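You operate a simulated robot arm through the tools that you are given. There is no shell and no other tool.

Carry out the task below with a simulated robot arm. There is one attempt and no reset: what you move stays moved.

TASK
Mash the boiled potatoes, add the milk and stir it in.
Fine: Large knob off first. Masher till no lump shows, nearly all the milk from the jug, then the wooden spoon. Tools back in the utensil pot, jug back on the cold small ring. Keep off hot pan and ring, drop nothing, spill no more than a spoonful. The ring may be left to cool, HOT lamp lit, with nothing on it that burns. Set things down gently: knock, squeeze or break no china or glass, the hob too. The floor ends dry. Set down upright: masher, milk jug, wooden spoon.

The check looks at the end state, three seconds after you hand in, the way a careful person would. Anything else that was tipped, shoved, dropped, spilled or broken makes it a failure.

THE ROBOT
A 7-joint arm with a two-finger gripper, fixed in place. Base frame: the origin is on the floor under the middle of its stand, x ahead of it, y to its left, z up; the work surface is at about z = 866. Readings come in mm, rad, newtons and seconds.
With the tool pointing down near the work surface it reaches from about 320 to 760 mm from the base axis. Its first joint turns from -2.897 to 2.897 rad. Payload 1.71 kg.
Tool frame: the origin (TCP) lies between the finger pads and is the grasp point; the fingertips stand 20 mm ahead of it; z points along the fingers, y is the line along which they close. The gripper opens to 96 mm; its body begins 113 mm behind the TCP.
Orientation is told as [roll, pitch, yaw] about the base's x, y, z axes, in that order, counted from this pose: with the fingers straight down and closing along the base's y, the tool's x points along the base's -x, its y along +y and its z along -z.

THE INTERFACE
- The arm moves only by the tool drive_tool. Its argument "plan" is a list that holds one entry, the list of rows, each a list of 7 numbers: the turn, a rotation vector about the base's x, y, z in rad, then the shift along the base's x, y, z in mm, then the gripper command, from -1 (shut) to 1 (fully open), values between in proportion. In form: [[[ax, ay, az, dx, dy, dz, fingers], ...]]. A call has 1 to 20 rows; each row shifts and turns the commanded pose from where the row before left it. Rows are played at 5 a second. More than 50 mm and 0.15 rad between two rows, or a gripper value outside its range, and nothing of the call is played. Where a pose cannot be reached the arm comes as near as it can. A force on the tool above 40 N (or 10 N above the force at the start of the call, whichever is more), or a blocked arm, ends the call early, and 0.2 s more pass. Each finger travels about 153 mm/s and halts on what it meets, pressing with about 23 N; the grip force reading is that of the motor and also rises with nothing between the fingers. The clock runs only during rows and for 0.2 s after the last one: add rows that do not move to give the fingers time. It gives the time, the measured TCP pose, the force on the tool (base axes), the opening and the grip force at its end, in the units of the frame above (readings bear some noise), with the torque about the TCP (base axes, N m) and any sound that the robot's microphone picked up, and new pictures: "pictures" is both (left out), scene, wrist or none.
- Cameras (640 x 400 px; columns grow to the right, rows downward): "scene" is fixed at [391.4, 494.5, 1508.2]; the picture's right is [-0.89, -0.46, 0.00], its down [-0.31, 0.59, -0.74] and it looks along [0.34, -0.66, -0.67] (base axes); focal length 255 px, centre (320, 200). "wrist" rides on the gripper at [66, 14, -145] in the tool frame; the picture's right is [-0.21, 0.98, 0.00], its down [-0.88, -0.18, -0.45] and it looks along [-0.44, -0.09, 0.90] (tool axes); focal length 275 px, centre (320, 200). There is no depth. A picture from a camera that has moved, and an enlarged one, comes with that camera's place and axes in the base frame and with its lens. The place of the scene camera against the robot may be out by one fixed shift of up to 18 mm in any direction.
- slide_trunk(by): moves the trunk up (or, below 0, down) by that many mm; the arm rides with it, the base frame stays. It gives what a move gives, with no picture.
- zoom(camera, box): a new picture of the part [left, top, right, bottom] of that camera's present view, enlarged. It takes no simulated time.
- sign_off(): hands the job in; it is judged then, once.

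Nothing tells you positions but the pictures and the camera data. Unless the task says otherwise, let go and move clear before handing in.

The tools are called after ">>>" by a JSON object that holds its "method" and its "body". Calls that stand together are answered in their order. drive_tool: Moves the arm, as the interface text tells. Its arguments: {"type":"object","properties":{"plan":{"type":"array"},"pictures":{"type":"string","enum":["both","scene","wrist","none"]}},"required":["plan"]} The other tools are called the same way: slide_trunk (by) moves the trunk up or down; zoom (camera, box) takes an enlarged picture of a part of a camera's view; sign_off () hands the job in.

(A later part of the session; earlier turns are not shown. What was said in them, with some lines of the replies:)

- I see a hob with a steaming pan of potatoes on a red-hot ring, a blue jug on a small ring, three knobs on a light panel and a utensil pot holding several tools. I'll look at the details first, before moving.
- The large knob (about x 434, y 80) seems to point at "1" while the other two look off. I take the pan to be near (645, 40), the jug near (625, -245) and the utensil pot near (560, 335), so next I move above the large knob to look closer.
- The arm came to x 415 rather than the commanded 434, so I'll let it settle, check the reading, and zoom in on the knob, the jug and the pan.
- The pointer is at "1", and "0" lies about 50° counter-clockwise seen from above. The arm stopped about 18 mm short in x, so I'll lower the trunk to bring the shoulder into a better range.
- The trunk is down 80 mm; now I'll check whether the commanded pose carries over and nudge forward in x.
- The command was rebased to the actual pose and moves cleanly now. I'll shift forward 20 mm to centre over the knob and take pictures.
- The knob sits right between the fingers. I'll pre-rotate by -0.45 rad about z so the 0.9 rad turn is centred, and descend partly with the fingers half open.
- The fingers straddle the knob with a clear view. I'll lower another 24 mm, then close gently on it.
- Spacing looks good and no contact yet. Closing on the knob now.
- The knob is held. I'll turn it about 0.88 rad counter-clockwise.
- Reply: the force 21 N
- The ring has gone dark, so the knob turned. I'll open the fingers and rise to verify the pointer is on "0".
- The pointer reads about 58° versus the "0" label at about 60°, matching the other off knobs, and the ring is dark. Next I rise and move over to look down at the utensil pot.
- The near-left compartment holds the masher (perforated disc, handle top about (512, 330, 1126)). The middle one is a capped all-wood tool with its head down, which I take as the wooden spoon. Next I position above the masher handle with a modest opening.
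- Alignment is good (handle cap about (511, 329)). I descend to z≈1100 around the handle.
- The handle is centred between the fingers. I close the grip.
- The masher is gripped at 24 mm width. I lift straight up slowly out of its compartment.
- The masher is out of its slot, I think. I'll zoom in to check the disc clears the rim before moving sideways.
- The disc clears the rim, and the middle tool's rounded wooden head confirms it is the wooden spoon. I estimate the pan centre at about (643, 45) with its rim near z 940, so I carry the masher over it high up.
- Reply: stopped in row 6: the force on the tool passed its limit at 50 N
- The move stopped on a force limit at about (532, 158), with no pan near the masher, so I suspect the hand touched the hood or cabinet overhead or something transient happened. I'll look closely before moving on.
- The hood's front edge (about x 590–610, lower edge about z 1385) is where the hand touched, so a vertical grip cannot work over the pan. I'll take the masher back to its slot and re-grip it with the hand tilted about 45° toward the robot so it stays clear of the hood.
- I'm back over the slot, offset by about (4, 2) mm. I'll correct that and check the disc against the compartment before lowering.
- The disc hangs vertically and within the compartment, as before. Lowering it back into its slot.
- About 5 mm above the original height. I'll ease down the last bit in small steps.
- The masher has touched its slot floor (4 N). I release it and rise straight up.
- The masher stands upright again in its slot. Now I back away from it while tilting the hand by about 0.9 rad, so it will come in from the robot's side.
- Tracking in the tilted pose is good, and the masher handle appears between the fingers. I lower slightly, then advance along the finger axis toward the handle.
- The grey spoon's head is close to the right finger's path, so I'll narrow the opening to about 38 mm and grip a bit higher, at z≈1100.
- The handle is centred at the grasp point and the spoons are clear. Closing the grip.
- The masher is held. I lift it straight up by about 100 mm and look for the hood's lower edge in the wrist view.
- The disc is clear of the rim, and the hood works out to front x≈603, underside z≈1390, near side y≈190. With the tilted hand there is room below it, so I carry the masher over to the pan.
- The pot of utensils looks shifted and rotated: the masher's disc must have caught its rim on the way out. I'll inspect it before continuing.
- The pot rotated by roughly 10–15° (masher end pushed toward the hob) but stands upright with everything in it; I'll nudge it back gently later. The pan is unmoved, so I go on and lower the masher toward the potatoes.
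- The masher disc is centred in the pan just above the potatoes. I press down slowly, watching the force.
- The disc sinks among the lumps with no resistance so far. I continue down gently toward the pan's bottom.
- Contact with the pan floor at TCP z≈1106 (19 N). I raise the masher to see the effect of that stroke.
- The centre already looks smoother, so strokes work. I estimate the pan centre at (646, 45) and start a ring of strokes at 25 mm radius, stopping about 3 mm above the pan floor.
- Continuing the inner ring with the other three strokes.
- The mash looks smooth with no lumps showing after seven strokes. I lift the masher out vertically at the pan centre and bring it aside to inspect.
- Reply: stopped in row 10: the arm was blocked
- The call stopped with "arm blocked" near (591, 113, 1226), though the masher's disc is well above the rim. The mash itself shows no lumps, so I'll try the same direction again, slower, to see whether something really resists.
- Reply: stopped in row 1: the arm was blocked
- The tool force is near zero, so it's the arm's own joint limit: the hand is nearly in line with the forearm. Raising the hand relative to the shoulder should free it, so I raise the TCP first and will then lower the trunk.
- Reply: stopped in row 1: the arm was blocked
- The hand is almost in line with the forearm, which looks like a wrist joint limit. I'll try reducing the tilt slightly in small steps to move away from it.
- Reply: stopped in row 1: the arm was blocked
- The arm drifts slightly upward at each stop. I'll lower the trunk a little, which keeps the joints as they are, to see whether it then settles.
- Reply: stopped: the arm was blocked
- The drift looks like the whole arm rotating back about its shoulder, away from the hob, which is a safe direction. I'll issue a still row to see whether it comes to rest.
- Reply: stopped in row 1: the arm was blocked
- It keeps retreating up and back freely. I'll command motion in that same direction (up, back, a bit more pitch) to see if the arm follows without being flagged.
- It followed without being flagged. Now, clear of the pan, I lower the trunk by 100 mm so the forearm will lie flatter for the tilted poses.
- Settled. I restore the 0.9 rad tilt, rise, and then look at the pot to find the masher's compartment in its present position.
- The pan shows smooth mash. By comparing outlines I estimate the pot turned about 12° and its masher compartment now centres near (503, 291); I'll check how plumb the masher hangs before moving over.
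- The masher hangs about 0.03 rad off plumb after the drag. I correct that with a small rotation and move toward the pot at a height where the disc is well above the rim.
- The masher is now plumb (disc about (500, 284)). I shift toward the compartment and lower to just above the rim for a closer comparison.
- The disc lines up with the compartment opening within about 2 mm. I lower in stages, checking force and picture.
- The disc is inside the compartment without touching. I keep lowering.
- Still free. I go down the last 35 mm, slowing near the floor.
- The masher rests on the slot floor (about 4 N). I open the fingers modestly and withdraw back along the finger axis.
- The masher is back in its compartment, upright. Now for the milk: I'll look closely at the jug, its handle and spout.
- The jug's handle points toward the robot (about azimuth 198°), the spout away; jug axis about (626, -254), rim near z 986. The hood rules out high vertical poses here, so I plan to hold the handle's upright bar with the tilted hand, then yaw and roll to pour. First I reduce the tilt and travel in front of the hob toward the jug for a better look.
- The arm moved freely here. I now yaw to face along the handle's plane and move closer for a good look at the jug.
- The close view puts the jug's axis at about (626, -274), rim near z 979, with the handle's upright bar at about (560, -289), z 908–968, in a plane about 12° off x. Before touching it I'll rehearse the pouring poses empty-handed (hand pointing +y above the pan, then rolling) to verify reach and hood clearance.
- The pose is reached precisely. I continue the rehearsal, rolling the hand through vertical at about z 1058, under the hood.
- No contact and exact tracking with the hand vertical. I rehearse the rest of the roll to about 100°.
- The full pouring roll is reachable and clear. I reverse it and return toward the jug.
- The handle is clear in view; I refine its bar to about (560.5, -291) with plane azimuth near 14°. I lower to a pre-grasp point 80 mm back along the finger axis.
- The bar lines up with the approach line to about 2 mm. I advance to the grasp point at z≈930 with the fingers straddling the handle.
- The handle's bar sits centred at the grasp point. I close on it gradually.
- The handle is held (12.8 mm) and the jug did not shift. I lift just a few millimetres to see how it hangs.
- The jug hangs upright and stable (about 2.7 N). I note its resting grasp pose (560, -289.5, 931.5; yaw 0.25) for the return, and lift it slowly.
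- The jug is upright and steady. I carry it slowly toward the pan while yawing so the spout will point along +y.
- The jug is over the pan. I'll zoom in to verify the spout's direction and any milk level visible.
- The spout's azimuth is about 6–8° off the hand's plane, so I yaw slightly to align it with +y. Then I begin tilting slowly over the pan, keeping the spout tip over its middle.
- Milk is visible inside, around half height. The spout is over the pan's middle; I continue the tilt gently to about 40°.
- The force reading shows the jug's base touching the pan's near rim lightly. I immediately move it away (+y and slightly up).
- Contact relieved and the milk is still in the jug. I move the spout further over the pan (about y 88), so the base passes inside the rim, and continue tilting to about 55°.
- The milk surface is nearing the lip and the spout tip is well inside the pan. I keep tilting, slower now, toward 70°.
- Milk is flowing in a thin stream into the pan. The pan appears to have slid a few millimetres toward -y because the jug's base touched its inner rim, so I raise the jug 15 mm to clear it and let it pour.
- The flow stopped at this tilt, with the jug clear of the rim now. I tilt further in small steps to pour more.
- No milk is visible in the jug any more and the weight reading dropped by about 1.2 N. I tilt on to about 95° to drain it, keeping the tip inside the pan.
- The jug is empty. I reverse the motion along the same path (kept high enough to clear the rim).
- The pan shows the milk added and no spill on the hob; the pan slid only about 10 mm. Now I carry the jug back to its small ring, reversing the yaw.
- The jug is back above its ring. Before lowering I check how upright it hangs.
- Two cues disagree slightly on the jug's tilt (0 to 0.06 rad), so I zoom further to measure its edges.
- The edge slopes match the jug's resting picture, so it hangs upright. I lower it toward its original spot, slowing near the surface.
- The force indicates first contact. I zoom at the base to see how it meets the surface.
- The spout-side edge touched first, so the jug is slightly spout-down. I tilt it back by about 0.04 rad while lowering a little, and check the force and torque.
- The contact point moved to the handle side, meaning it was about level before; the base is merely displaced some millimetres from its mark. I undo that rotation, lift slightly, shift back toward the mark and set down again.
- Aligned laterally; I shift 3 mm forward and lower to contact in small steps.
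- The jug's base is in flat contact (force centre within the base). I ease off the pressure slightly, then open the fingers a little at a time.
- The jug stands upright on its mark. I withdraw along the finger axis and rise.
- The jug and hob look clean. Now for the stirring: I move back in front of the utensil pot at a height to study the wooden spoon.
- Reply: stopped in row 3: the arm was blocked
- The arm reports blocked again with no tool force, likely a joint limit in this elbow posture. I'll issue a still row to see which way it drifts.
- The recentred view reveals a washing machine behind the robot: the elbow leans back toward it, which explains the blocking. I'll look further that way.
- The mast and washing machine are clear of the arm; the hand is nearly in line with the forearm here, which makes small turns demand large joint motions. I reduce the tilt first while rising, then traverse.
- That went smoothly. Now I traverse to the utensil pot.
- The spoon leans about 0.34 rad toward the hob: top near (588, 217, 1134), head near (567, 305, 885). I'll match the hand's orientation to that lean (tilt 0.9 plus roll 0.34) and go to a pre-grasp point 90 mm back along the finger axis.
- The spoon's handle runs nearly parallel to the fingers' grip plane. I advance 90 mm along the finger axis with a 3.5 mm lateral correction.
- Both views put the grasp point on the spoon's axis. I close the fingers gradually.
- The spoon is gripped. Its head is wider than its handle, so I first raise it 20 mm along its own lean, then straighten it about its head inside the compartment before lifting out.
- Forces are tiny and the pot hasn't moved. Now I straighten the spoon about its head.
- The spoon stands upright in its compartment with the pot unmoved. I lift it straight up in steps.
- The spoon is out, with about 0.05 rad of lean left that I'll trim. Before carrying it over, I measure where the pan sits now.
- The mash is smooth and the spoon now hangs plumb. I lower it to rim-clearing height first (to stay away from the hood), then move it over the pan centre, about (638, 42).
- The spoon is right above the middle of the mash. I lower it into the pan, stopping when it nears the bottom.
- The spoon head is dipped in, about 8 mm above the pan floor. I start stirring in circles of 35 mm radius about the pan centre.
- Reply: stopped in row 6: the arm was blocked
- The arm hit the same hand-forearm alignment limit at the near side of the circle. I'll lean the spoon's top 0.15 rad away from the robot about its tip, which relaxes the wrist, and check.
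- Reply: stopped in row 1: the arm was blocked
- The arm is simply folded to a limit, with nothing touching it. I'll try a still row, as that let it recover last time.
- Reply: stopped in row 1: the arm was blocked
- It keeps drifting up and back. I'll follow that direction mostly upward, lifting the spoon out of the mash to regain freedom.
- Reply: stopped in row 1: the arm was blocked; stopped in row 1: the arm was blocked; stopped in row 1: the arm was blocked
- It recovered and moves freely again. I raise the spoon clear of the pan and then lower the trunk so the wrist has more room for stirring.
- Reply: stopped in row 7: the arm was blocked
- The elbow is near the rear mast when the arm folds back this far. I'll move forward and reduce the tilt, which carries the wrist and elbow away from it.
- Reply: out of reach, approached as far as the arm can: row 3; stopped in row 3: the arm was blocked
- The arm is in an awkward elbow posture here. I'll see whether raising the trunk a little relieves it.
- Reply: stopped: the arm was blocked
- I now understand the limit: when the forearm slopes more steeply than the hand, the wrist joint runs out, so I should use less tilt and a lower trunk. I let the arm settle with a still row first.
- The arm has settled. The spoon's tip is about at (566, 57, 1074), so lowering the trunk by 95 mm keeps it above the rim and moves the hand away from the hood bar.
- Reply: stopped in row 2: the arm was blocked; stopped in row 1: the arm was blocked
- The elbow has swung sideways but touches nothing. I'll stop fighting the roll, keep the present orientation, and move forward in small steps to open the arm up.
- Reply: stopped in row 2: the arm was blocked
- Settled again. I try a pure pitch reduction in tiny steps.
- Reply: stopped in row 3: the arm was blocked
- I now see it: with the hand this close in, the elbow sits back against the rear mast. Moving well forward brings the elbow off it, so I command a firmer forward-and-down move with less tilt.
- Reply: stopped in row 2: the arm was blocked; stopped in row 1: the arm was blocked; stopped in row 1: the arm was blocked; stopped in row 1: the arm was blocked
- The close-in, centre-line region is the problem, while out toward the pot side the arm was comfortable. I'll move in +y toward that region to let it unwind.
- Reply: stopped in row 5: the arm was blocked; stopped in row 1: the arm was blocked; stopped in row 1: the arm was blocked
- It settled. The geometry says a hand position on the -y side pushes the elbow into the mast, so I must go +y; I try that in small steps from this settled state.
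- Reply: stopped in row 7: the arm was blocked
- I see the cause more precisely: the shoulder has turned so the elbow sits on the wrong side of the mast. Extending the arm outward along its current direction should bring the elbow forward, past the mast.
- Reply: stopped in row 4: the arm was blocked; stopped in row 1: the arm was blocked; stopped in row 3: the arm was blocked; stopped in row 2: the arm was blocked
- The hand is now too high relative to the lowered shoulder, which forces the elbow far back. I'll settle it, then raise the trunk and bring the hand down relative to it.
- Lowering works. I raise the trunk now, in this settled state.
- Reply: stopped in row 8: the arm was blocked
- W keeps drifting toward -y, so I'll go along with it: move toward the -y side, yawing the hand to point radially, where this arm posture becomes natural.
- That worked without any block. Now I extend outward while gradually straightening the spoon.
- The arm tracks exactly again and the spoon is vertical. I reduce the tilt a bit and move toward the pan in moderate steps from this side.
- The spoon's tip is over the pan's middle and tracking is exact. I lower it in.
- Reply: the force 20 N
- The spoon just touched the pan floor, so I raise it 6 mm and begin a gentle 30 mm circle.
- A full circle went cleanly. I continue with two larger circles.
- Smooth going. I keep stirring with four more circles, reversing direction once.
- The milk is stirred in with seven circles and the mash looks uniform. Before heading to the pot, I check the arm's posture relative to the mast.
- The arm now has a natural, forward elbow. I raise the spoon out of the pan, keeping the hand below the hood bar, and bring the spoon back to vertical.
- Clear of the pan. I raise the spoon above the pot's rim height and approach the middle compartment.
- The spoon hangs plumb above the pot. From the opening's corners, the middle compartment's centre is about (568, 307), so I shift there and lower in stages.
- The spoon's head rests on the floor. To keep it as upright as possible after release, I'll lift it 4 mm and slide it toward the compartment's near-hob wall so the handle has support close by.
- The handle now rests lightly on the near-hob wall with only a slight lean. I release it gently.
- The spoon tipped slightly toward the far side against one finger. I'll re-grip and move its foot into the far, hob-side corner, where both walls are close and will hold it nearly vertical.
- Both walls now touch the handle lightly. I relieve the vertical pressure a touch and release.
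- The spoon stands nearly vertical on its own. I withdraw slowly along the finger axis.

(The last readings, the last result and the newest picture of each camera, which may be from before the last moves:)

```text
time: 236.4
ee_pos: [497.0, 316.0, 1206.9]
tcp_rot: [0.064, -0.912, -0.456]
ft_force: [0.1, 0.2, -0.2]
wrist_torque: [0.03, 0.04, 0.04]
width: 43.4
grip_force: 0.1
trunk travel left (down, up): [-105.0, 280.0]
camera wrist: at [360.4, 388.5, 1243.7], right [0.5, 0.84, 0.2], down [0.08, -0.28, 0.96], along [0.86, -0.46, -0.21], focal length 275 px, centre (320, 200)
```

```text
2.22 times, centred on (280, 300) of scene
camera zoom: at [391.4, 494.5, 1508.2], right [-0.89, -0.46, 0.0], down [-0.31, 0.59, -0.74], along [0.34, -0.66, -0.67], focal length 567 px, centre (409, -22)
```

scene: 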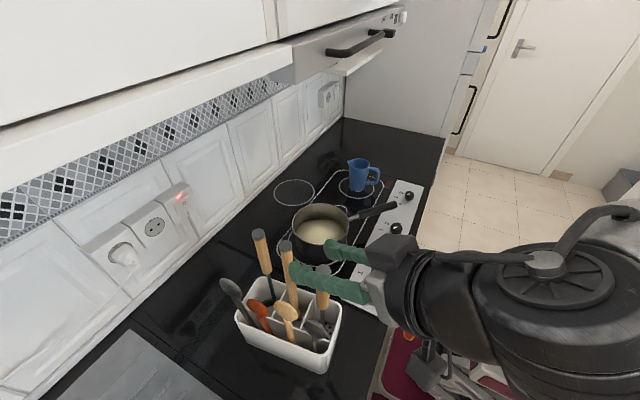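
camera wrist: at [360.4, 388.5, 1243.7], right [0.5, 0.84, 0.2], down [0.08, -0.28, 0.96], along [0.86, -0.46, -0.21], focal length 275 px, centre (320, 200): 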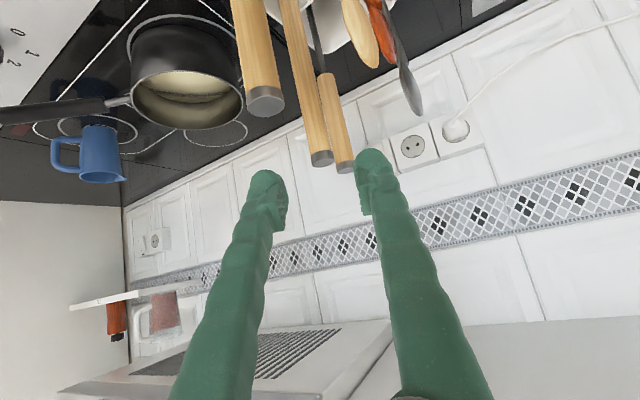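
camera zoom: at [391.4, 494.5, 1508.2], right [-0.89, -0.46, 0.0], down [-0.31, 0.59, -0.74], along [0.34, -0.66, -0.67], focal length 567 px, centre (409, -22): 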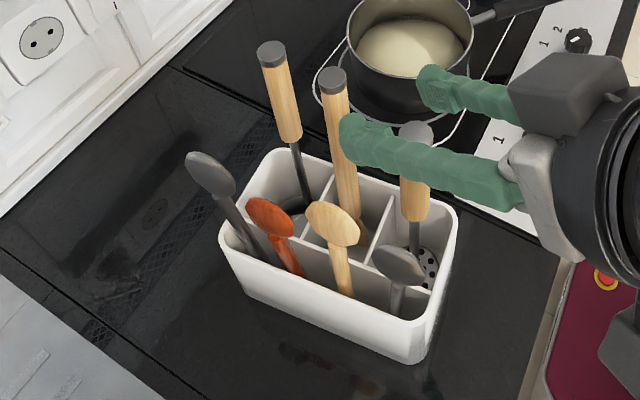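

Spoon and masher stand upright in their compartments. The pot itself is still about 12° and 3 cm off its original place, so I'll nudge it back gently with closed fingertips from the hob side; first I reorient the hand and move over that gap.

>>> {"method": "drive_tool", "body": {"plan": [[[0, 0, 0.05, -2, -8, 10, -0.5], [0, 0.06, 0.065, -3, -14, 5, -1], [0, 0.09, 0.065, -3, -16, 0, -1], [0, 0.09, 0.065, -3, -16, 0, -1], [0, 0.09, 0.065, -3, -16, 0, -1], [0, 0.09, 0.065, -3, -16, 0, -1], [0, 0.09, 0.065, 0, -15, 0, -1], [0, 0.09, 0, 0, 0, 0, -1], [0, 0, 0, 0, 0, 0, -1]]], "pictures": "both"}}

>>> {"method": "zoom", "body": {"camera": "scene", "box": [210, 210, 350, 390]}}

```text
time: 238.4
ee_pos: [480.1, 217.0, 1220.8]
tcp_rot: [-0.034, -0.321, 0.057]
ft_force: [0.1, -0.2, 0.0]
wrist_torque: [0.0, -0.01, -0.03]
width: 0.0
grip_force: 22.9
trunk travel left (down, up): [-105.0, 280.0]
camera wrist: at [372.6, 228.0, 1337.3], right [0.15, 0.99, 0.03], down [0.7, -0.13, 0.7], along [0.7, -0.08, -0.71], focal length 275 px, centre (320, 200)
```

scene: 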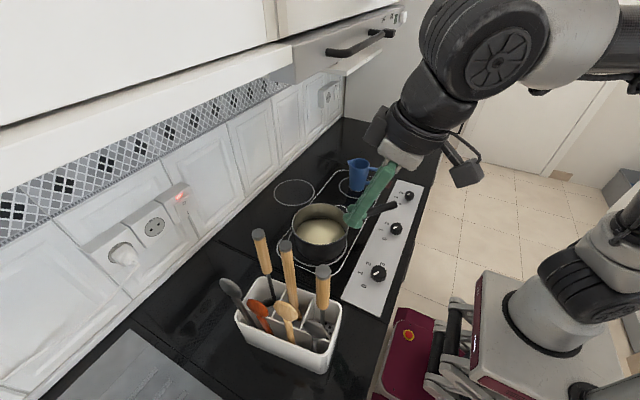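
wrist: 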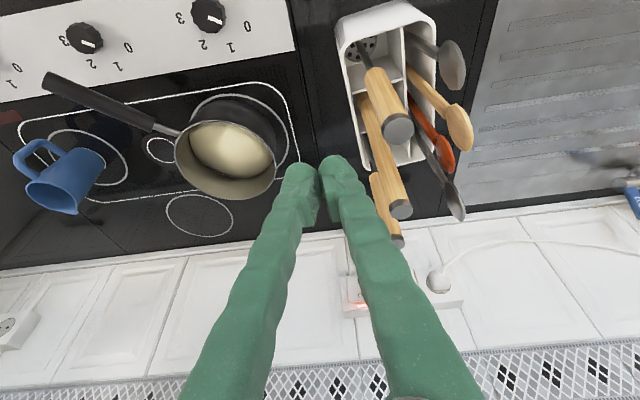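

```text
2.22 times, centred on (280, 300) of scene
camera zoom: at [391.4, 494.5, 1508.2], right [-0.89, -0.46, 0.0], down [-0.31, 0.59, -0.74], along [0.34, -0.66, -0.67], focal length 567 px, centre (409, -22)
```

zoom: 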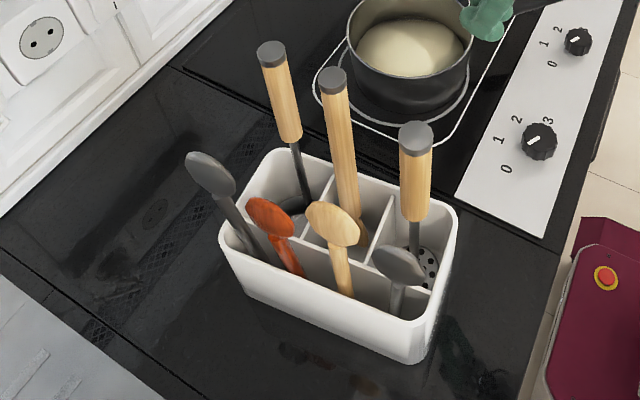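

>>> {"method": "zoom", "body": {"camera": "wrist", "box": [310, 0, 490, 130]}}

>>> {"method": "zoom", "body": {"camera": "wrist", "box": [0, 0, 320, 230]}}

```text
3.08 times, centred on (400, 65) of wrist
camera zoom: at [372.6, 228.0, 1337.3], right [0.15, 0.99, 0.03], down [0.7, -0.13, 0.7], along [0.7, -0.08, -0.71], focal length 847 px, centre (74, 615)
```

zoom: 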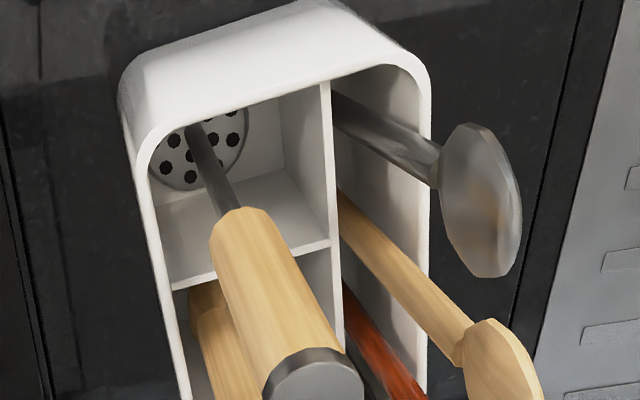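

```text
1.74 times, centred on (160, 115) of wrist
camera zoom: at [372.6, 228.0, 1337.3], right [0.15, 0.99, 0.03], down [0.7, -0.13, 0.7], along [0.7, -0.08, -0.71], focal length 479 px, centre (598, 348)
```

zoom: 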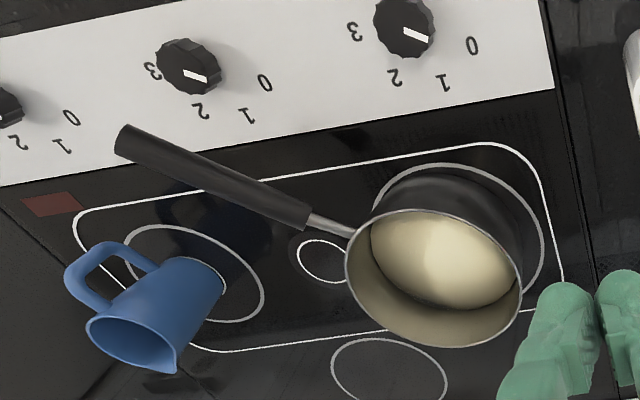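

I reorient so the fingertips will lead toward the pot with the hand leaning away, and descend into the gap between hob and pot.

>>> {"method": "drive_tool", "body": {"plan": [[[0.09, 0, -0.012, 10, -5, 0, -1], [0.1, 0, -0.014, 14, -6, 0, -1], [0.1, 0, -0.014, 14, -6, 0, -1], [0.1, 0, -0.014, 14, -5, 0, -1], [0, 0, 0, 9, 0, -20, -1], [0, 0, 0, 0, 0, -35, -1], [0, 0, 0, 0, 0, -40, -1], [0, 0, 0, 0, 0, -40, -1], [0, 0, 0, 0, 0, -40, -1], [0, 0, 0, 0, 0, -30, -1], [0, 0, 0, 0, 0, -15, -1], [0, 0, 0, 0, 0, 0, -1]]], "pictures": "both"}}

>>> {"method": "zoom", "body": {"camera": "scene", "box": [210, 190, 380, 390]}}

```text
time: 241.0
ee_pos: [539.2, 193.5, 998.9]
tcp_rot: [0.373, -0.306, -0.128]
ft_force: [0.1, -0.4, -0.3]
wrist_torque: [0.02, 0.0, 0.02]
width: 0.1
grip_force: 22.8
trunk travel left (down, up): [-105.0, 280.0]
camera wrist: at [431.6, 166.0, 1112.9], right [0.2, 0.89, 0.4], down [0.68, -0.42, 0.59], along [0.7, 0.16, -0.7], focal length 275 px, centre (320, 200)
```

scene: 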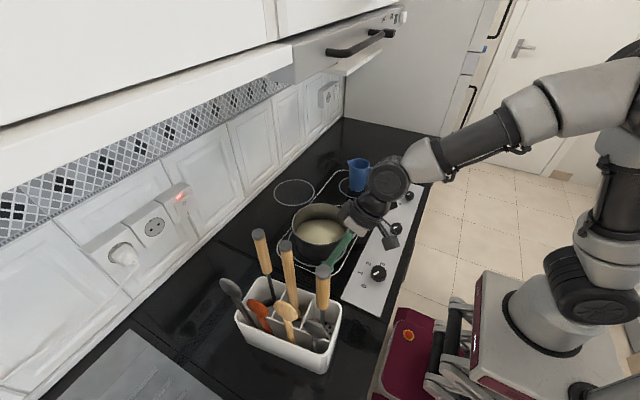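
wrist: 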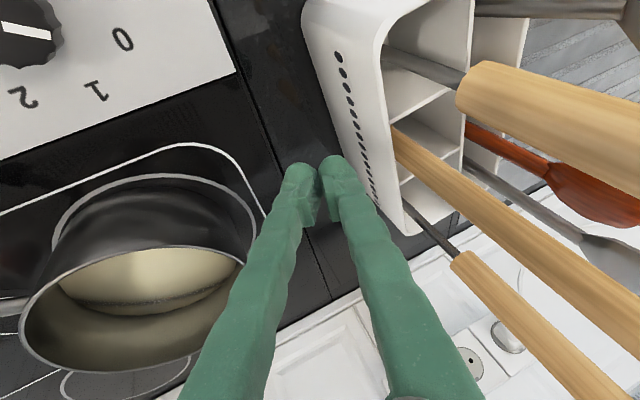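

```text
2.00 times, centred on (295, 290) of scene
camera zoom: at [391.4, 494.5, 1508.2], right [-0.89, -0.46, 0.0], down [-0.31, 0.59, -0.74], along [0.34, -0.66, -0.67], focal length 510 px, centre (370, 20)
```

zoom: 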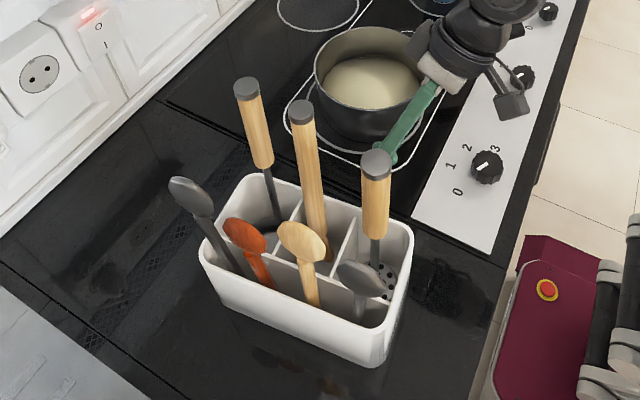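

>>> {"method": "drive_tool", "body": {"plan": [[[0, 0, 0, 0, 0, -25, -1], [0, 0, 0, 0, 0, -30, -1], [0, 0, 0, 0, 0, -22, -1], [0, 0, 0, 0, 0, -12, -1], [0, 0, 0, 0, 0, -5, -1], [0, 0, 0, 0, 0, 0, -1]]], "pictures": "both"}}

>>> {"method": "zoom", "body": {"camera": "scene", "box": [210, 190, 380, 390]}}

```text
time: 242.4
ee_pos: [541.1, 193.4, 904.9]
tcp_rot: [0.376, -0.304, -0.127]
ft_force: [-0.1, -0.6, 0.5]
wrist_torque: [-0.02, -0.02, -0.01]
width: 0.0
grip_force: 22.8
trunk travel left (down, up): [-105.0, 280.0]
camera wrist: at [432.3, 166.1, 1020.1], right [0.2, 0.89, 0.4], down [0.68, -0.42, 0.59], along [0.7, 0.16, -0.7], focal length 275 px, centre (320, 200)
```

scene: 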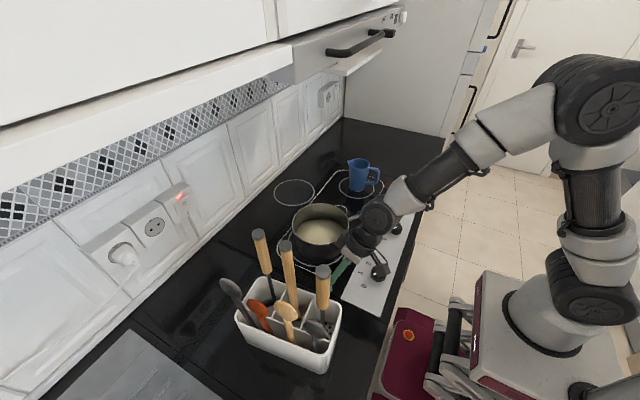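
wrist: 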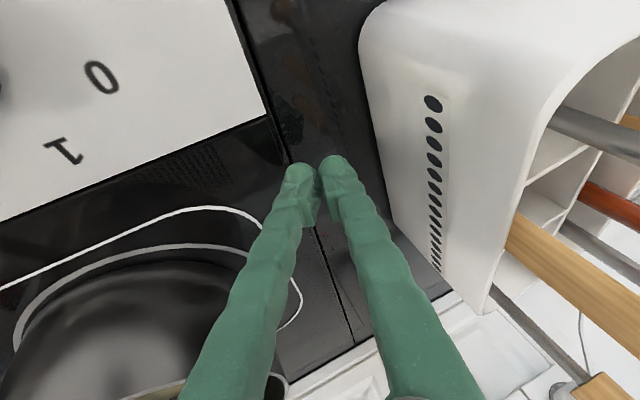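

```text
2.00 times, centred on (295, 290) of scene
camera zoom: at [391.4, 494.5, 1508.2], right [-0.89, -0.46, 0.0], down [-0.31, 0.59, -0.74], along [0.34, -0.66, -0.67], focal length 510 px, centre (370, 20)
```

zoom: 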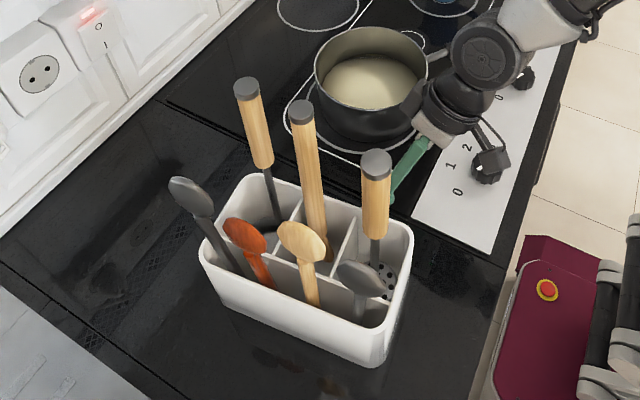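

The fingertips are in the gap, low down next to the pot. I approach its face slowly.

>>> {"method": "drive_tool", "body": {"plan": [[[0, 0, 0, 0, 10, 0, -1], [0, 0, 0, 0, 10, 0, -1], [0, 0, 0, 0, 6, 0, -1], [0, 0, 0, 0, 4, 0, -1], [0, 0, 0, 0, 3, 0, -1], [0, 0, 0, 0, 0, 0, -1]]], "pictures": "wrist"}}

```text
time: 243.8
ee_pos: [541.5, 226.0, 906.3]
tcp_rot: [0.374, -0.306, -0.125]
ft_force: [0.0, -0.2, 0.8]
wrist_torque: [0.0, 0.01, 0.0]
width: 0.0
grip_force: 22.7
trunk travel left (down, up): [-105.0, 280.0]
camera wrist: at [432.9, 199.1, 1020.7], right [0.2, 0.89, 0.4], down [0.68, -0.42, 0.59], along [0.7, 0.16, -0.7], focal length 275 px, centre (320, 200)
```

wrist: 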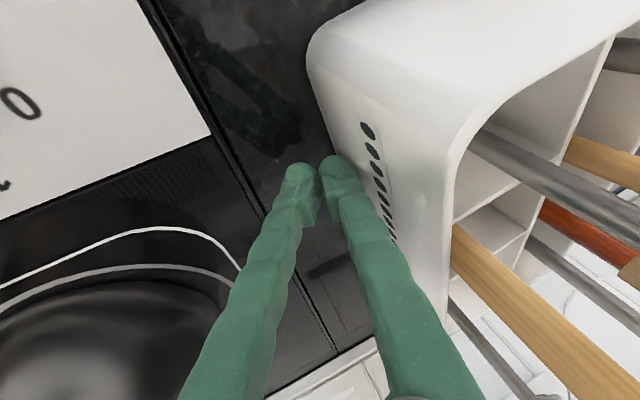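

>>> {"method": "drive_tool", "body": {"plan": [[[0, 0, 0, 0, 2, 0, -1], [0, 0, 0, 0, 2, 0, -1], [0, 0, 0, 0, 2, 0, -1], [0, 0, 0, 0, 2, 0, -1], [0, 0, 0, 0, 2, 0, -1], [0, 0, 0, 0, 0, 0, -1]]], "pictures": "wrist"}}

```text
time: 245.2
ee_pos: [541.3, 235.1, 907.1]
tcp_rot: [0.375, -0.306, -0.127]
ft_force: [-0.1, -3.7, 1.3]
wrist_torque: [0.0, -0.01, -0.03]
width: 0.0
grip_force: 22.9
trunk travel left (down, up): [-105.0, 280.0]
camera wrist: at [432.9, 208.5, 1020.3], right [0.2, 0.89, 0.4], down [0.68, -0.42, 0.59], along [0.7, 0.16, -0.7], focal length 275 px, centre (320, 200)
```

wrist: 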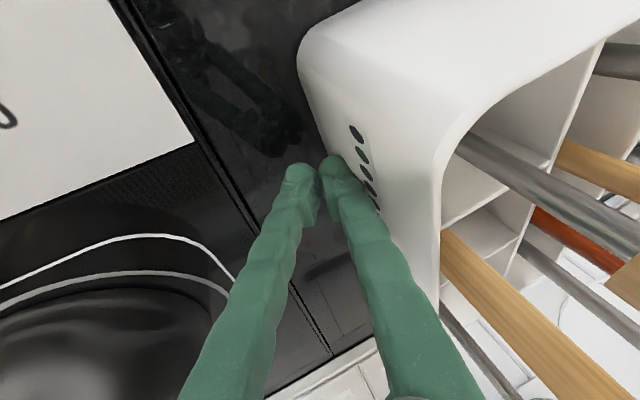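

Contact at about y 235 with 3.7 N. I push gently 12 mm at 10 mm/s and check how the pot responds.

>>> {"method": "drive_tool", "body": {"plan": [[[0, 0, 0, 0, 2, 0, -1], [0, 0, 0, 0, 2, 0, -1], [0, 0, 0, 0, 2, 0, -1], [0, 0, 0, 0, 2, 0, -1], [0, 0, 0, 0, 2, 0, -1], [0, 0, 0, 0, 2, 0, -1], [0, 0, 0, 0, 0, 0, -1]]], "pictures": "none"}}

>>> {"method": "zoom", "body": {"camera": "scene", "box": [210, 210, 350, 390]}}

```text
time: 246.8
ee_pos: [542.1, 248.4, 907.0]
tcp_rot: [0.376, -0.305, -0.125]
ft_force: [0.4, -3.3, 1.5]
wrist_torque: [-0.02, 0.05, 0.02]
width: 0.1
grip_force: 22.7
trunk travel left (down, up): [-105.0, 280.0]
```

```text
2.22 times, centred on (280, 300) of scene
camera zoom: at [391.4, 494.5, 1508.2], right [-0.89, -0.46, 0.0], down [-0.31, 0.59, -0.74], along [0.34, -0.66, -0.67], focal length 567 px, centre (409, -22)
```

zoom: 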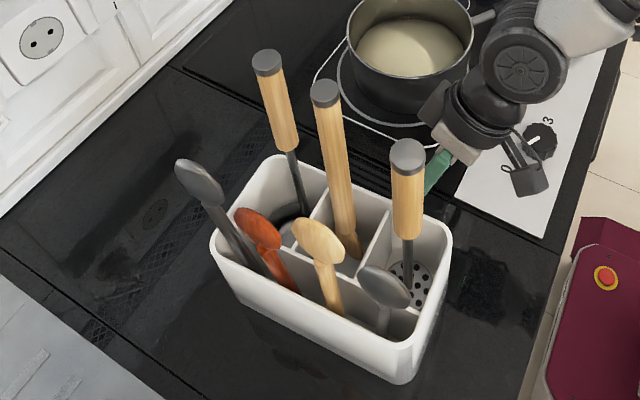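

The pot moved smoothly but mostly sideways. The near end still needs about 3 cm more, so I back off and push nearer that end to turn it.

>>> {"method": "drive_tool", "body": {"plan": [[[0, 0, 0, 0, -8, 0, -1], [0, 0, 0, 0, -10, 0, -1], [0, 0, 0, -15, 0, 0, -1], [0, 0, 0, -20, 0, 0, -1], [0, 0, 0, -18, 0, 0, -1], [0, 0, 0, 0, 6, 0, -1], [0, 0, 0, 0, 4, 0, -1], [0, 0, 0, 0, 2, 0, -1], [0, 0, 0, 0, 2, 0, -1], [0, 0, 0, 0, 0, 0, -1]]], "pictures": "wrist"}}

```text
time: 249.0
ee_pos: [488.1, 243.3, 905.4]
tcp_rot: [0.377, -0.306, -0.128]
ft_force: [0.1, 0.3, -0.1]
wrist_torque: [-0.01, -0.03, 0.01]
width: 0.2
grip_force: 23.0
trunk travel left (down, up): [-105.0, 280.0]
camera wrist: at [379.7, 216.4, 1020.0], right [0.2, 0.89, 0.4], down [0.68, -0.42, 0.59], along [0.7, 0.16, -0.7], focal length 275 px, centre (320, 200)
```

wrist: 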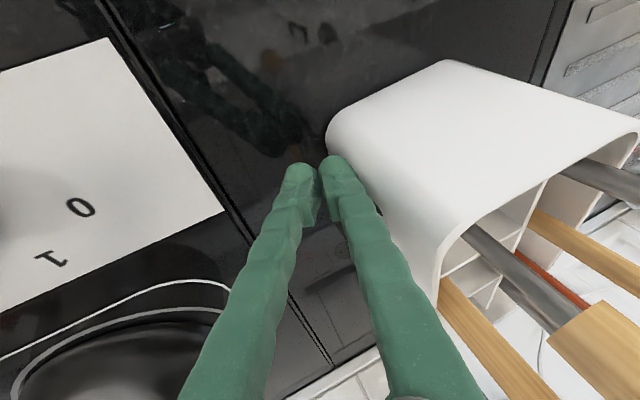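

>>> {"method": "drive_tool", "body": {"plan": [[[0, 0, 0, 4, 0, 0, -1], [0, 0, 0, 0, 2, 0, -1], [0, 0, 0, 0, 2, 0, -1], [0, 0, 0, 0, 2, 0, -1], [0, 0, 0, 0, 2, 0, -1], [0, 0, 0, 0, 2, 0, -1], [0, 0, 0, 0, 2, 0, -1], [0, 0, 0, 0, 2, 0, -1], [0, 0, 0, 0, 2, 0, -1], [0, 0, 0, 0, 0, 0, -1]]], "pictures": "none"}}

>>> {"method": "zoom", "body": {"camera": "scene", "box": [210, 210, 350, 390]}}

```text
time: 251.2
ee_pos: [492.5, 259.3, 906.9]
tcp_rot: [0.377, -0.305, -0.127]
ft_force: [-0.7, -3.1, 1.3]
wrist_torque: [0.0, -0.01, 0.04]
width: 0.0
grip_force: 23.2
trunk travel left (down, up): [-105.0, 280.0]
```

```text
2.22 times, centred on (280, 300) of scene
camera zoom: at [391.4, 494.5, 1508.2], right [-0.89, -0.46, 0.0], down [-0.31, 0.59, -0.74], along [0.34, -0.66, -0.67], focal length 567 px, centre (409, -22)
```

zoom: 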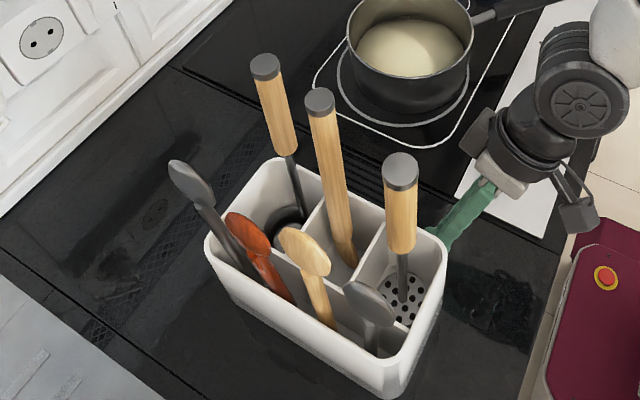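

It is rotating nicely back. Another 16 mm push at the same end.

>>> {"method": "drive_tool", "body": {"plan": [[[0, 0, 0, 0, 2, 0, -1], [0, 0, 0, 0, 2, 0, -1], [0, 0, 0, 0, 2, 0, -1], [0, 0, 0, 0, 2, 0, -1], [0, 0, 0, 0, 2, 0, -1], [0, 0, 0, 0, 2, 0, -1], [0, 0, 0, 0, 2, 0, -1], [0, 0, 0, 0, 2, 0, -1], [0, 0, 0, 0, 0, 0, -1]]], "pictures": "none"}}

>>> {"method": "zoom", "body": {"camera": "scene", "box": [210, 210, 350, 390]}}

```text
time: 253.2
ee_pos: [491.8, 276.4, 905.7]
tcp_rot: [0.376, -0.305, -0.126]
ft_force: [-1.1, -2.4, 0.4]
wrist_torque: [-0.02, 0.0, 0.01]
width: 0.2
grip_force: 22.7
trunk travel left (down, up): [-105.0, 280.0]
```

```text
2.22 times, centred on (280, 300) of scene
camera zoom: at [391.4, 494.5, 1508.2], right [-0.89, -0.46, 0.0], down [-0.31, 0.59, -0.74], along [0.34, -0.66, -0.67], focal length 567 px, centre (409, -22)
```

zoom: 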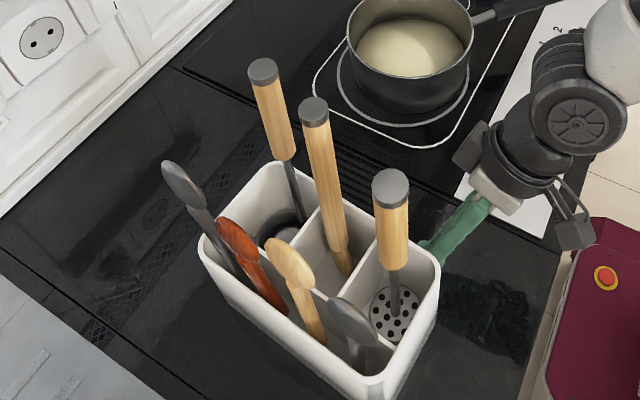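

The pot is now within about a centimetre and a few degrees of its original place, with all tools upright. I back off and rise clear.

>>> {"method": "drive_tool", "body": {"plan": [[[0, 0, 0, 0, -6, 0, -1], [0, 0, 0, 0, -12, 0, -1], [0, 0, 0, 0, -15, 0, -1], [0, 0, 0, 0, -15, 15, -1], [0, 0, 0, -5, -10, 35, -1], [0, 0, 0, -5, 0, 40, -1], [0, 0, 0, -5, 0, 40, -1], [0, 0, 0, -5, 0, 40, -1], [0, 0, 0, -5, 0, 40, -1], [0, 0, 0, -5, 0, 40, -1], [0, 0, 0, 0, 0, 30, -1], [0, 0, 0, 0, 0, 0, -1]]], "pictures": "both"}}

>>> {"method": "zoom", "body": {"camera": "scene", "box": [200, 210, 350, 400]}}

>>> {"method": "zoom", "body": {"camera": "scene", "box": [260, 140, 430, 290]}}

```text
time: 255.8
ee_pos: [461.1, 217.8, 1183.7]
tcp_rot: [0.376, -0.307, -0.128]
ft_force: [-0.2, 0.7, -0.4]
wrist_torque: [-0.01, 0.03, 0.03]
width: 0.2
grip_force: 22.9
trunk travel left (down, up): [-105.0, 280.0]
camera wrist: at [353.0, 190.2, 1298.0], right [0.2, 0.89, 0.4], down [0.68, -0.42, 0.59], along [0.7, 0.16, -0.7], focal length 275 px, centre (320, 200)
```

scene: 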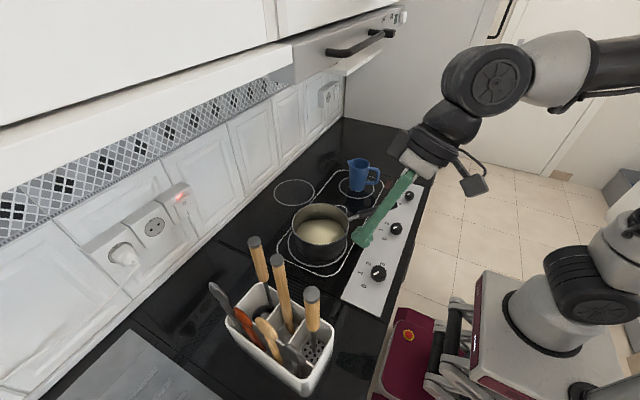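
wrist: 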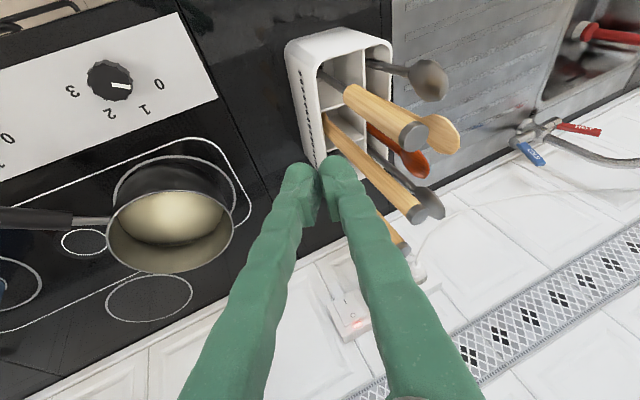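

```text
2.11 times, centred on (275, 305) of scene
camera zoom: at [391.4, 494.5, 1508.2], right [-0.89, -0.46, 0.0], down [-0.31, 0.59, -0.74], along [0.34, -0.66, -0.67], focal length 537 px, centre (415, -21)
```

zoom: 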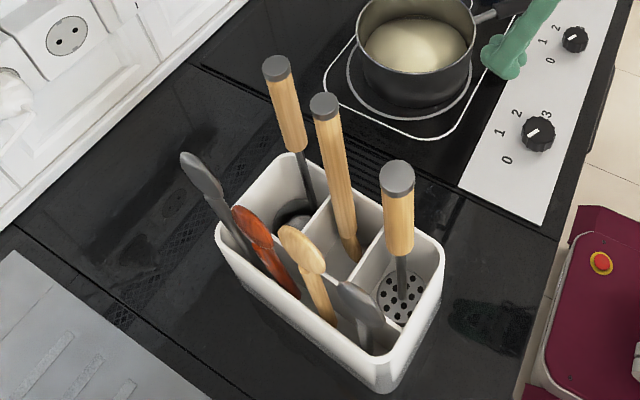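

```text
2.67 times, centred on (345, 215) of scene
camera zoom: at [391.4, 494.5, 1508.2], right [-0.89, -0.46, 0.0], down [-0.31, 0.59, -0.74], along [0.34, -0.66, -0.67], focal length 680 px, centre (253, 160)
```

zoom: 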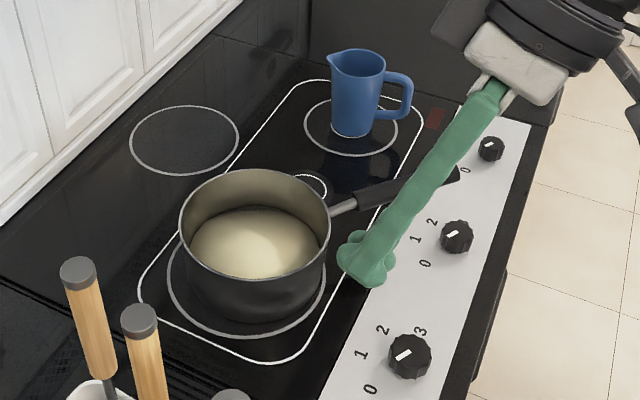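

Everything looks in place. I do a last close check of the jug, the pan, the knobs and the floor before handing in.

>>> {"method": "zoom", "body": {"camera": "scene", "box": [335, 145, 405, 205]}}

>>> {"method": "zoom", "body": {"camera": "wrist", "box": [0, 30, 260, 330]}}

>>> {"method": "zoom", "body": {"camera": "wrist", "box": [270, 0, 480, 260]}}

>>> {"method": "zoom", "body": {"camera": "scene", "box": [340, 120, 640, 400]}}

```text
6.67 times, centred on (370, 175) of scene
camera zoom: at [391.4, 494.5, 1508.2], right [-0.89, -0.46, 0.0], down [-0.31, 0.59, -0.74], along [0.34, -0.66, -0.67], focal length 1701 px, centre (-13, 367)
```

zoom: 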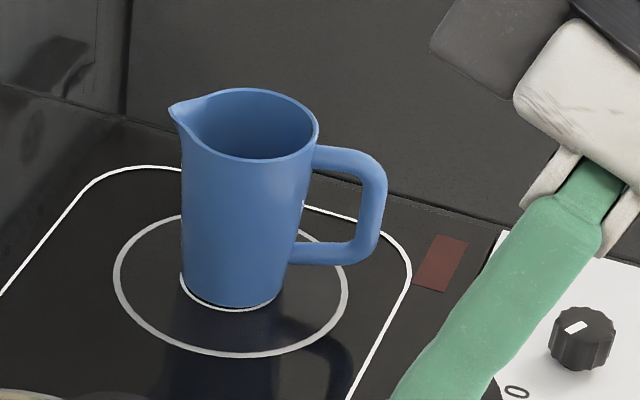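

```text
1.33 times, centred on (130, 180) of wrist
camera zoom: at [353.0, 190.2, 1298.0], right [0.2, 0.89, 0.4], down [0.68, -0.42, 0.59], along [0.7, 0.16, -0.7], focal length 367 px, centre (573, 227)
```

zoom: 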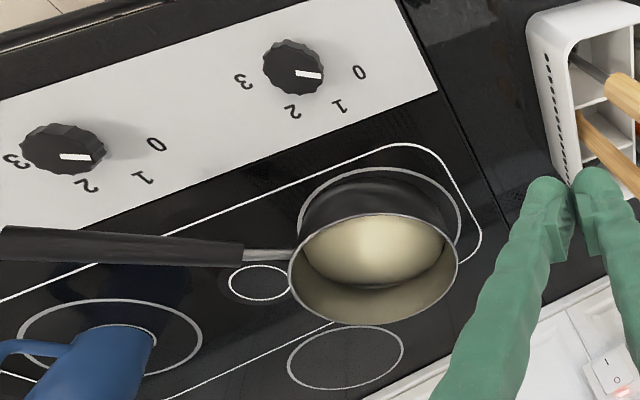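

```text
1.54 times, centred on (375, 130) of wrist
camera zoom: at [353.0, 190.2, 1298.0], right [0.2, 0.89, 0.4], down [0.68, -0.42, 0.59], along [0.7, 0.16, -0.7], focal length 424 px, centre (235, 308)
```

zoom: 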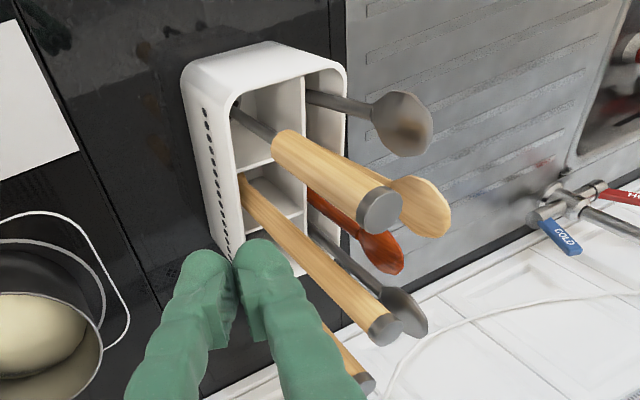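

```text
1.43 times, centred on (490, 260) of scene
camera zoom: at [391.4, 494.5, 1508.2], right [-0.89, -0.46, 0.0], down [-0.31, 0.59, -0.74], along [0.34, -0.66, -0.67], focal length 364 px, centre (77, 114)
```

zoom: 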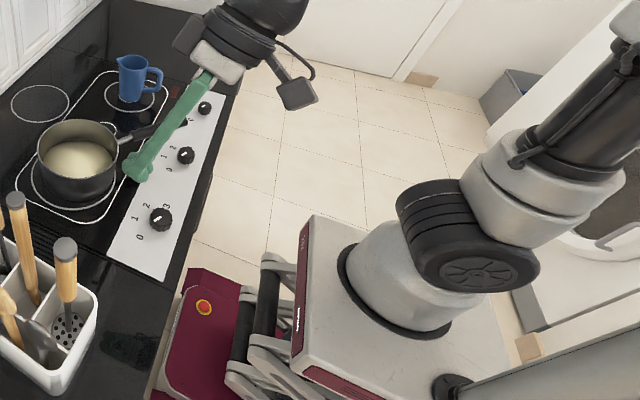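

The jug is empty and upright on its ring, the knob is off, the mash is smooth, the tools stand in the pot and the floor is dry. I move the hand a little further clear and hand in.

>>> {"method": "drive_tool", "body": {"plan": [[[0, 0, 0, -5, -10, 25, -0.5], [0, 0, 0, -5, -15, 30, 0.0], [0, 0, 0, -5, -15, 30, 0.0], [0, 0, 0, 0, 0, 0, 0.0]]], "pictures": "scene"}}

```text
time: 256.8
ee_pos: [447.1, 177.9, 1269.8]
tcp_rot: [0.374, -0.306, -0.127]
ft_force: [0.0, -0.7, -0.1]
wrist_torque: [0.0, 0.01, -0.02]
width: 47.8
grip_force: 0.0
trunk travel left (down, up): [-105.0, 280.0]
```

scene: 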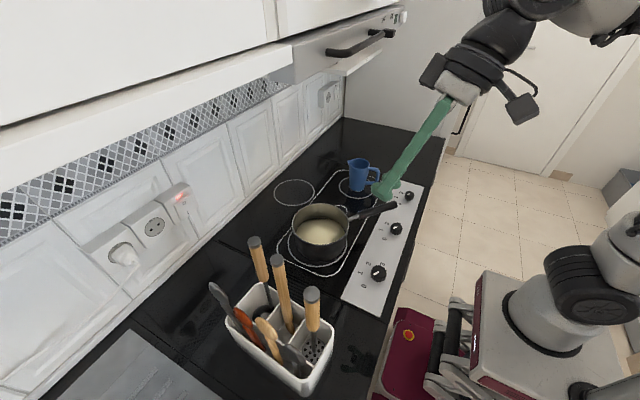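

The arm is clear of everything. In the pictures the large knob is off, the mash is smooth with the milk stirred in, the jug is upright on the small ring, and the masher and spoon stand upright in the pot. I'm handing in.

>>> {"method": "sign_off", "body": {}}

```text
The job is handed in.
```

I've handed the job in: the potatoes are mashed, the milk is poured in and stirred, and everything is back where you asked. I don't have the check's result. During the job some things were bumped or moved.

**End state, from the last pictures:**
- **Knob:** the large knob points to 0 and its ring is dark. The HOT lamp also looked unlit in the final pictures.
- **Mash:** no lumps show after seven masher strokes. I poured the milk until none was visible in the jug, then stirred seven circles with the wooden spoon.
- **Jug:** it stands upright on the small ring, on its original mark.
- **Tools:** the masher and the wooden spoon stand in the utensil pot. The spoon leans very slightly against its compartment walls.
- **Spills:** I saw none on the hob or the floor.

**Contacts and shifts along the way:**
- **Utensil pot:** the masher caught its rim on the way out and turned it about 12°. I pushed it back gently, and it is now within about 1 cm and 3° of where it started.
- **Pan:** the jug's base touched the pan's rim while pouring and slid the pan about 1 cm on its ring. The masher and spoon also pressed on the pan floor at around 20 N.
- **Hood:** the hand appears to have bumped the extractor hood once early on, with about 50 N. I saw no damage.
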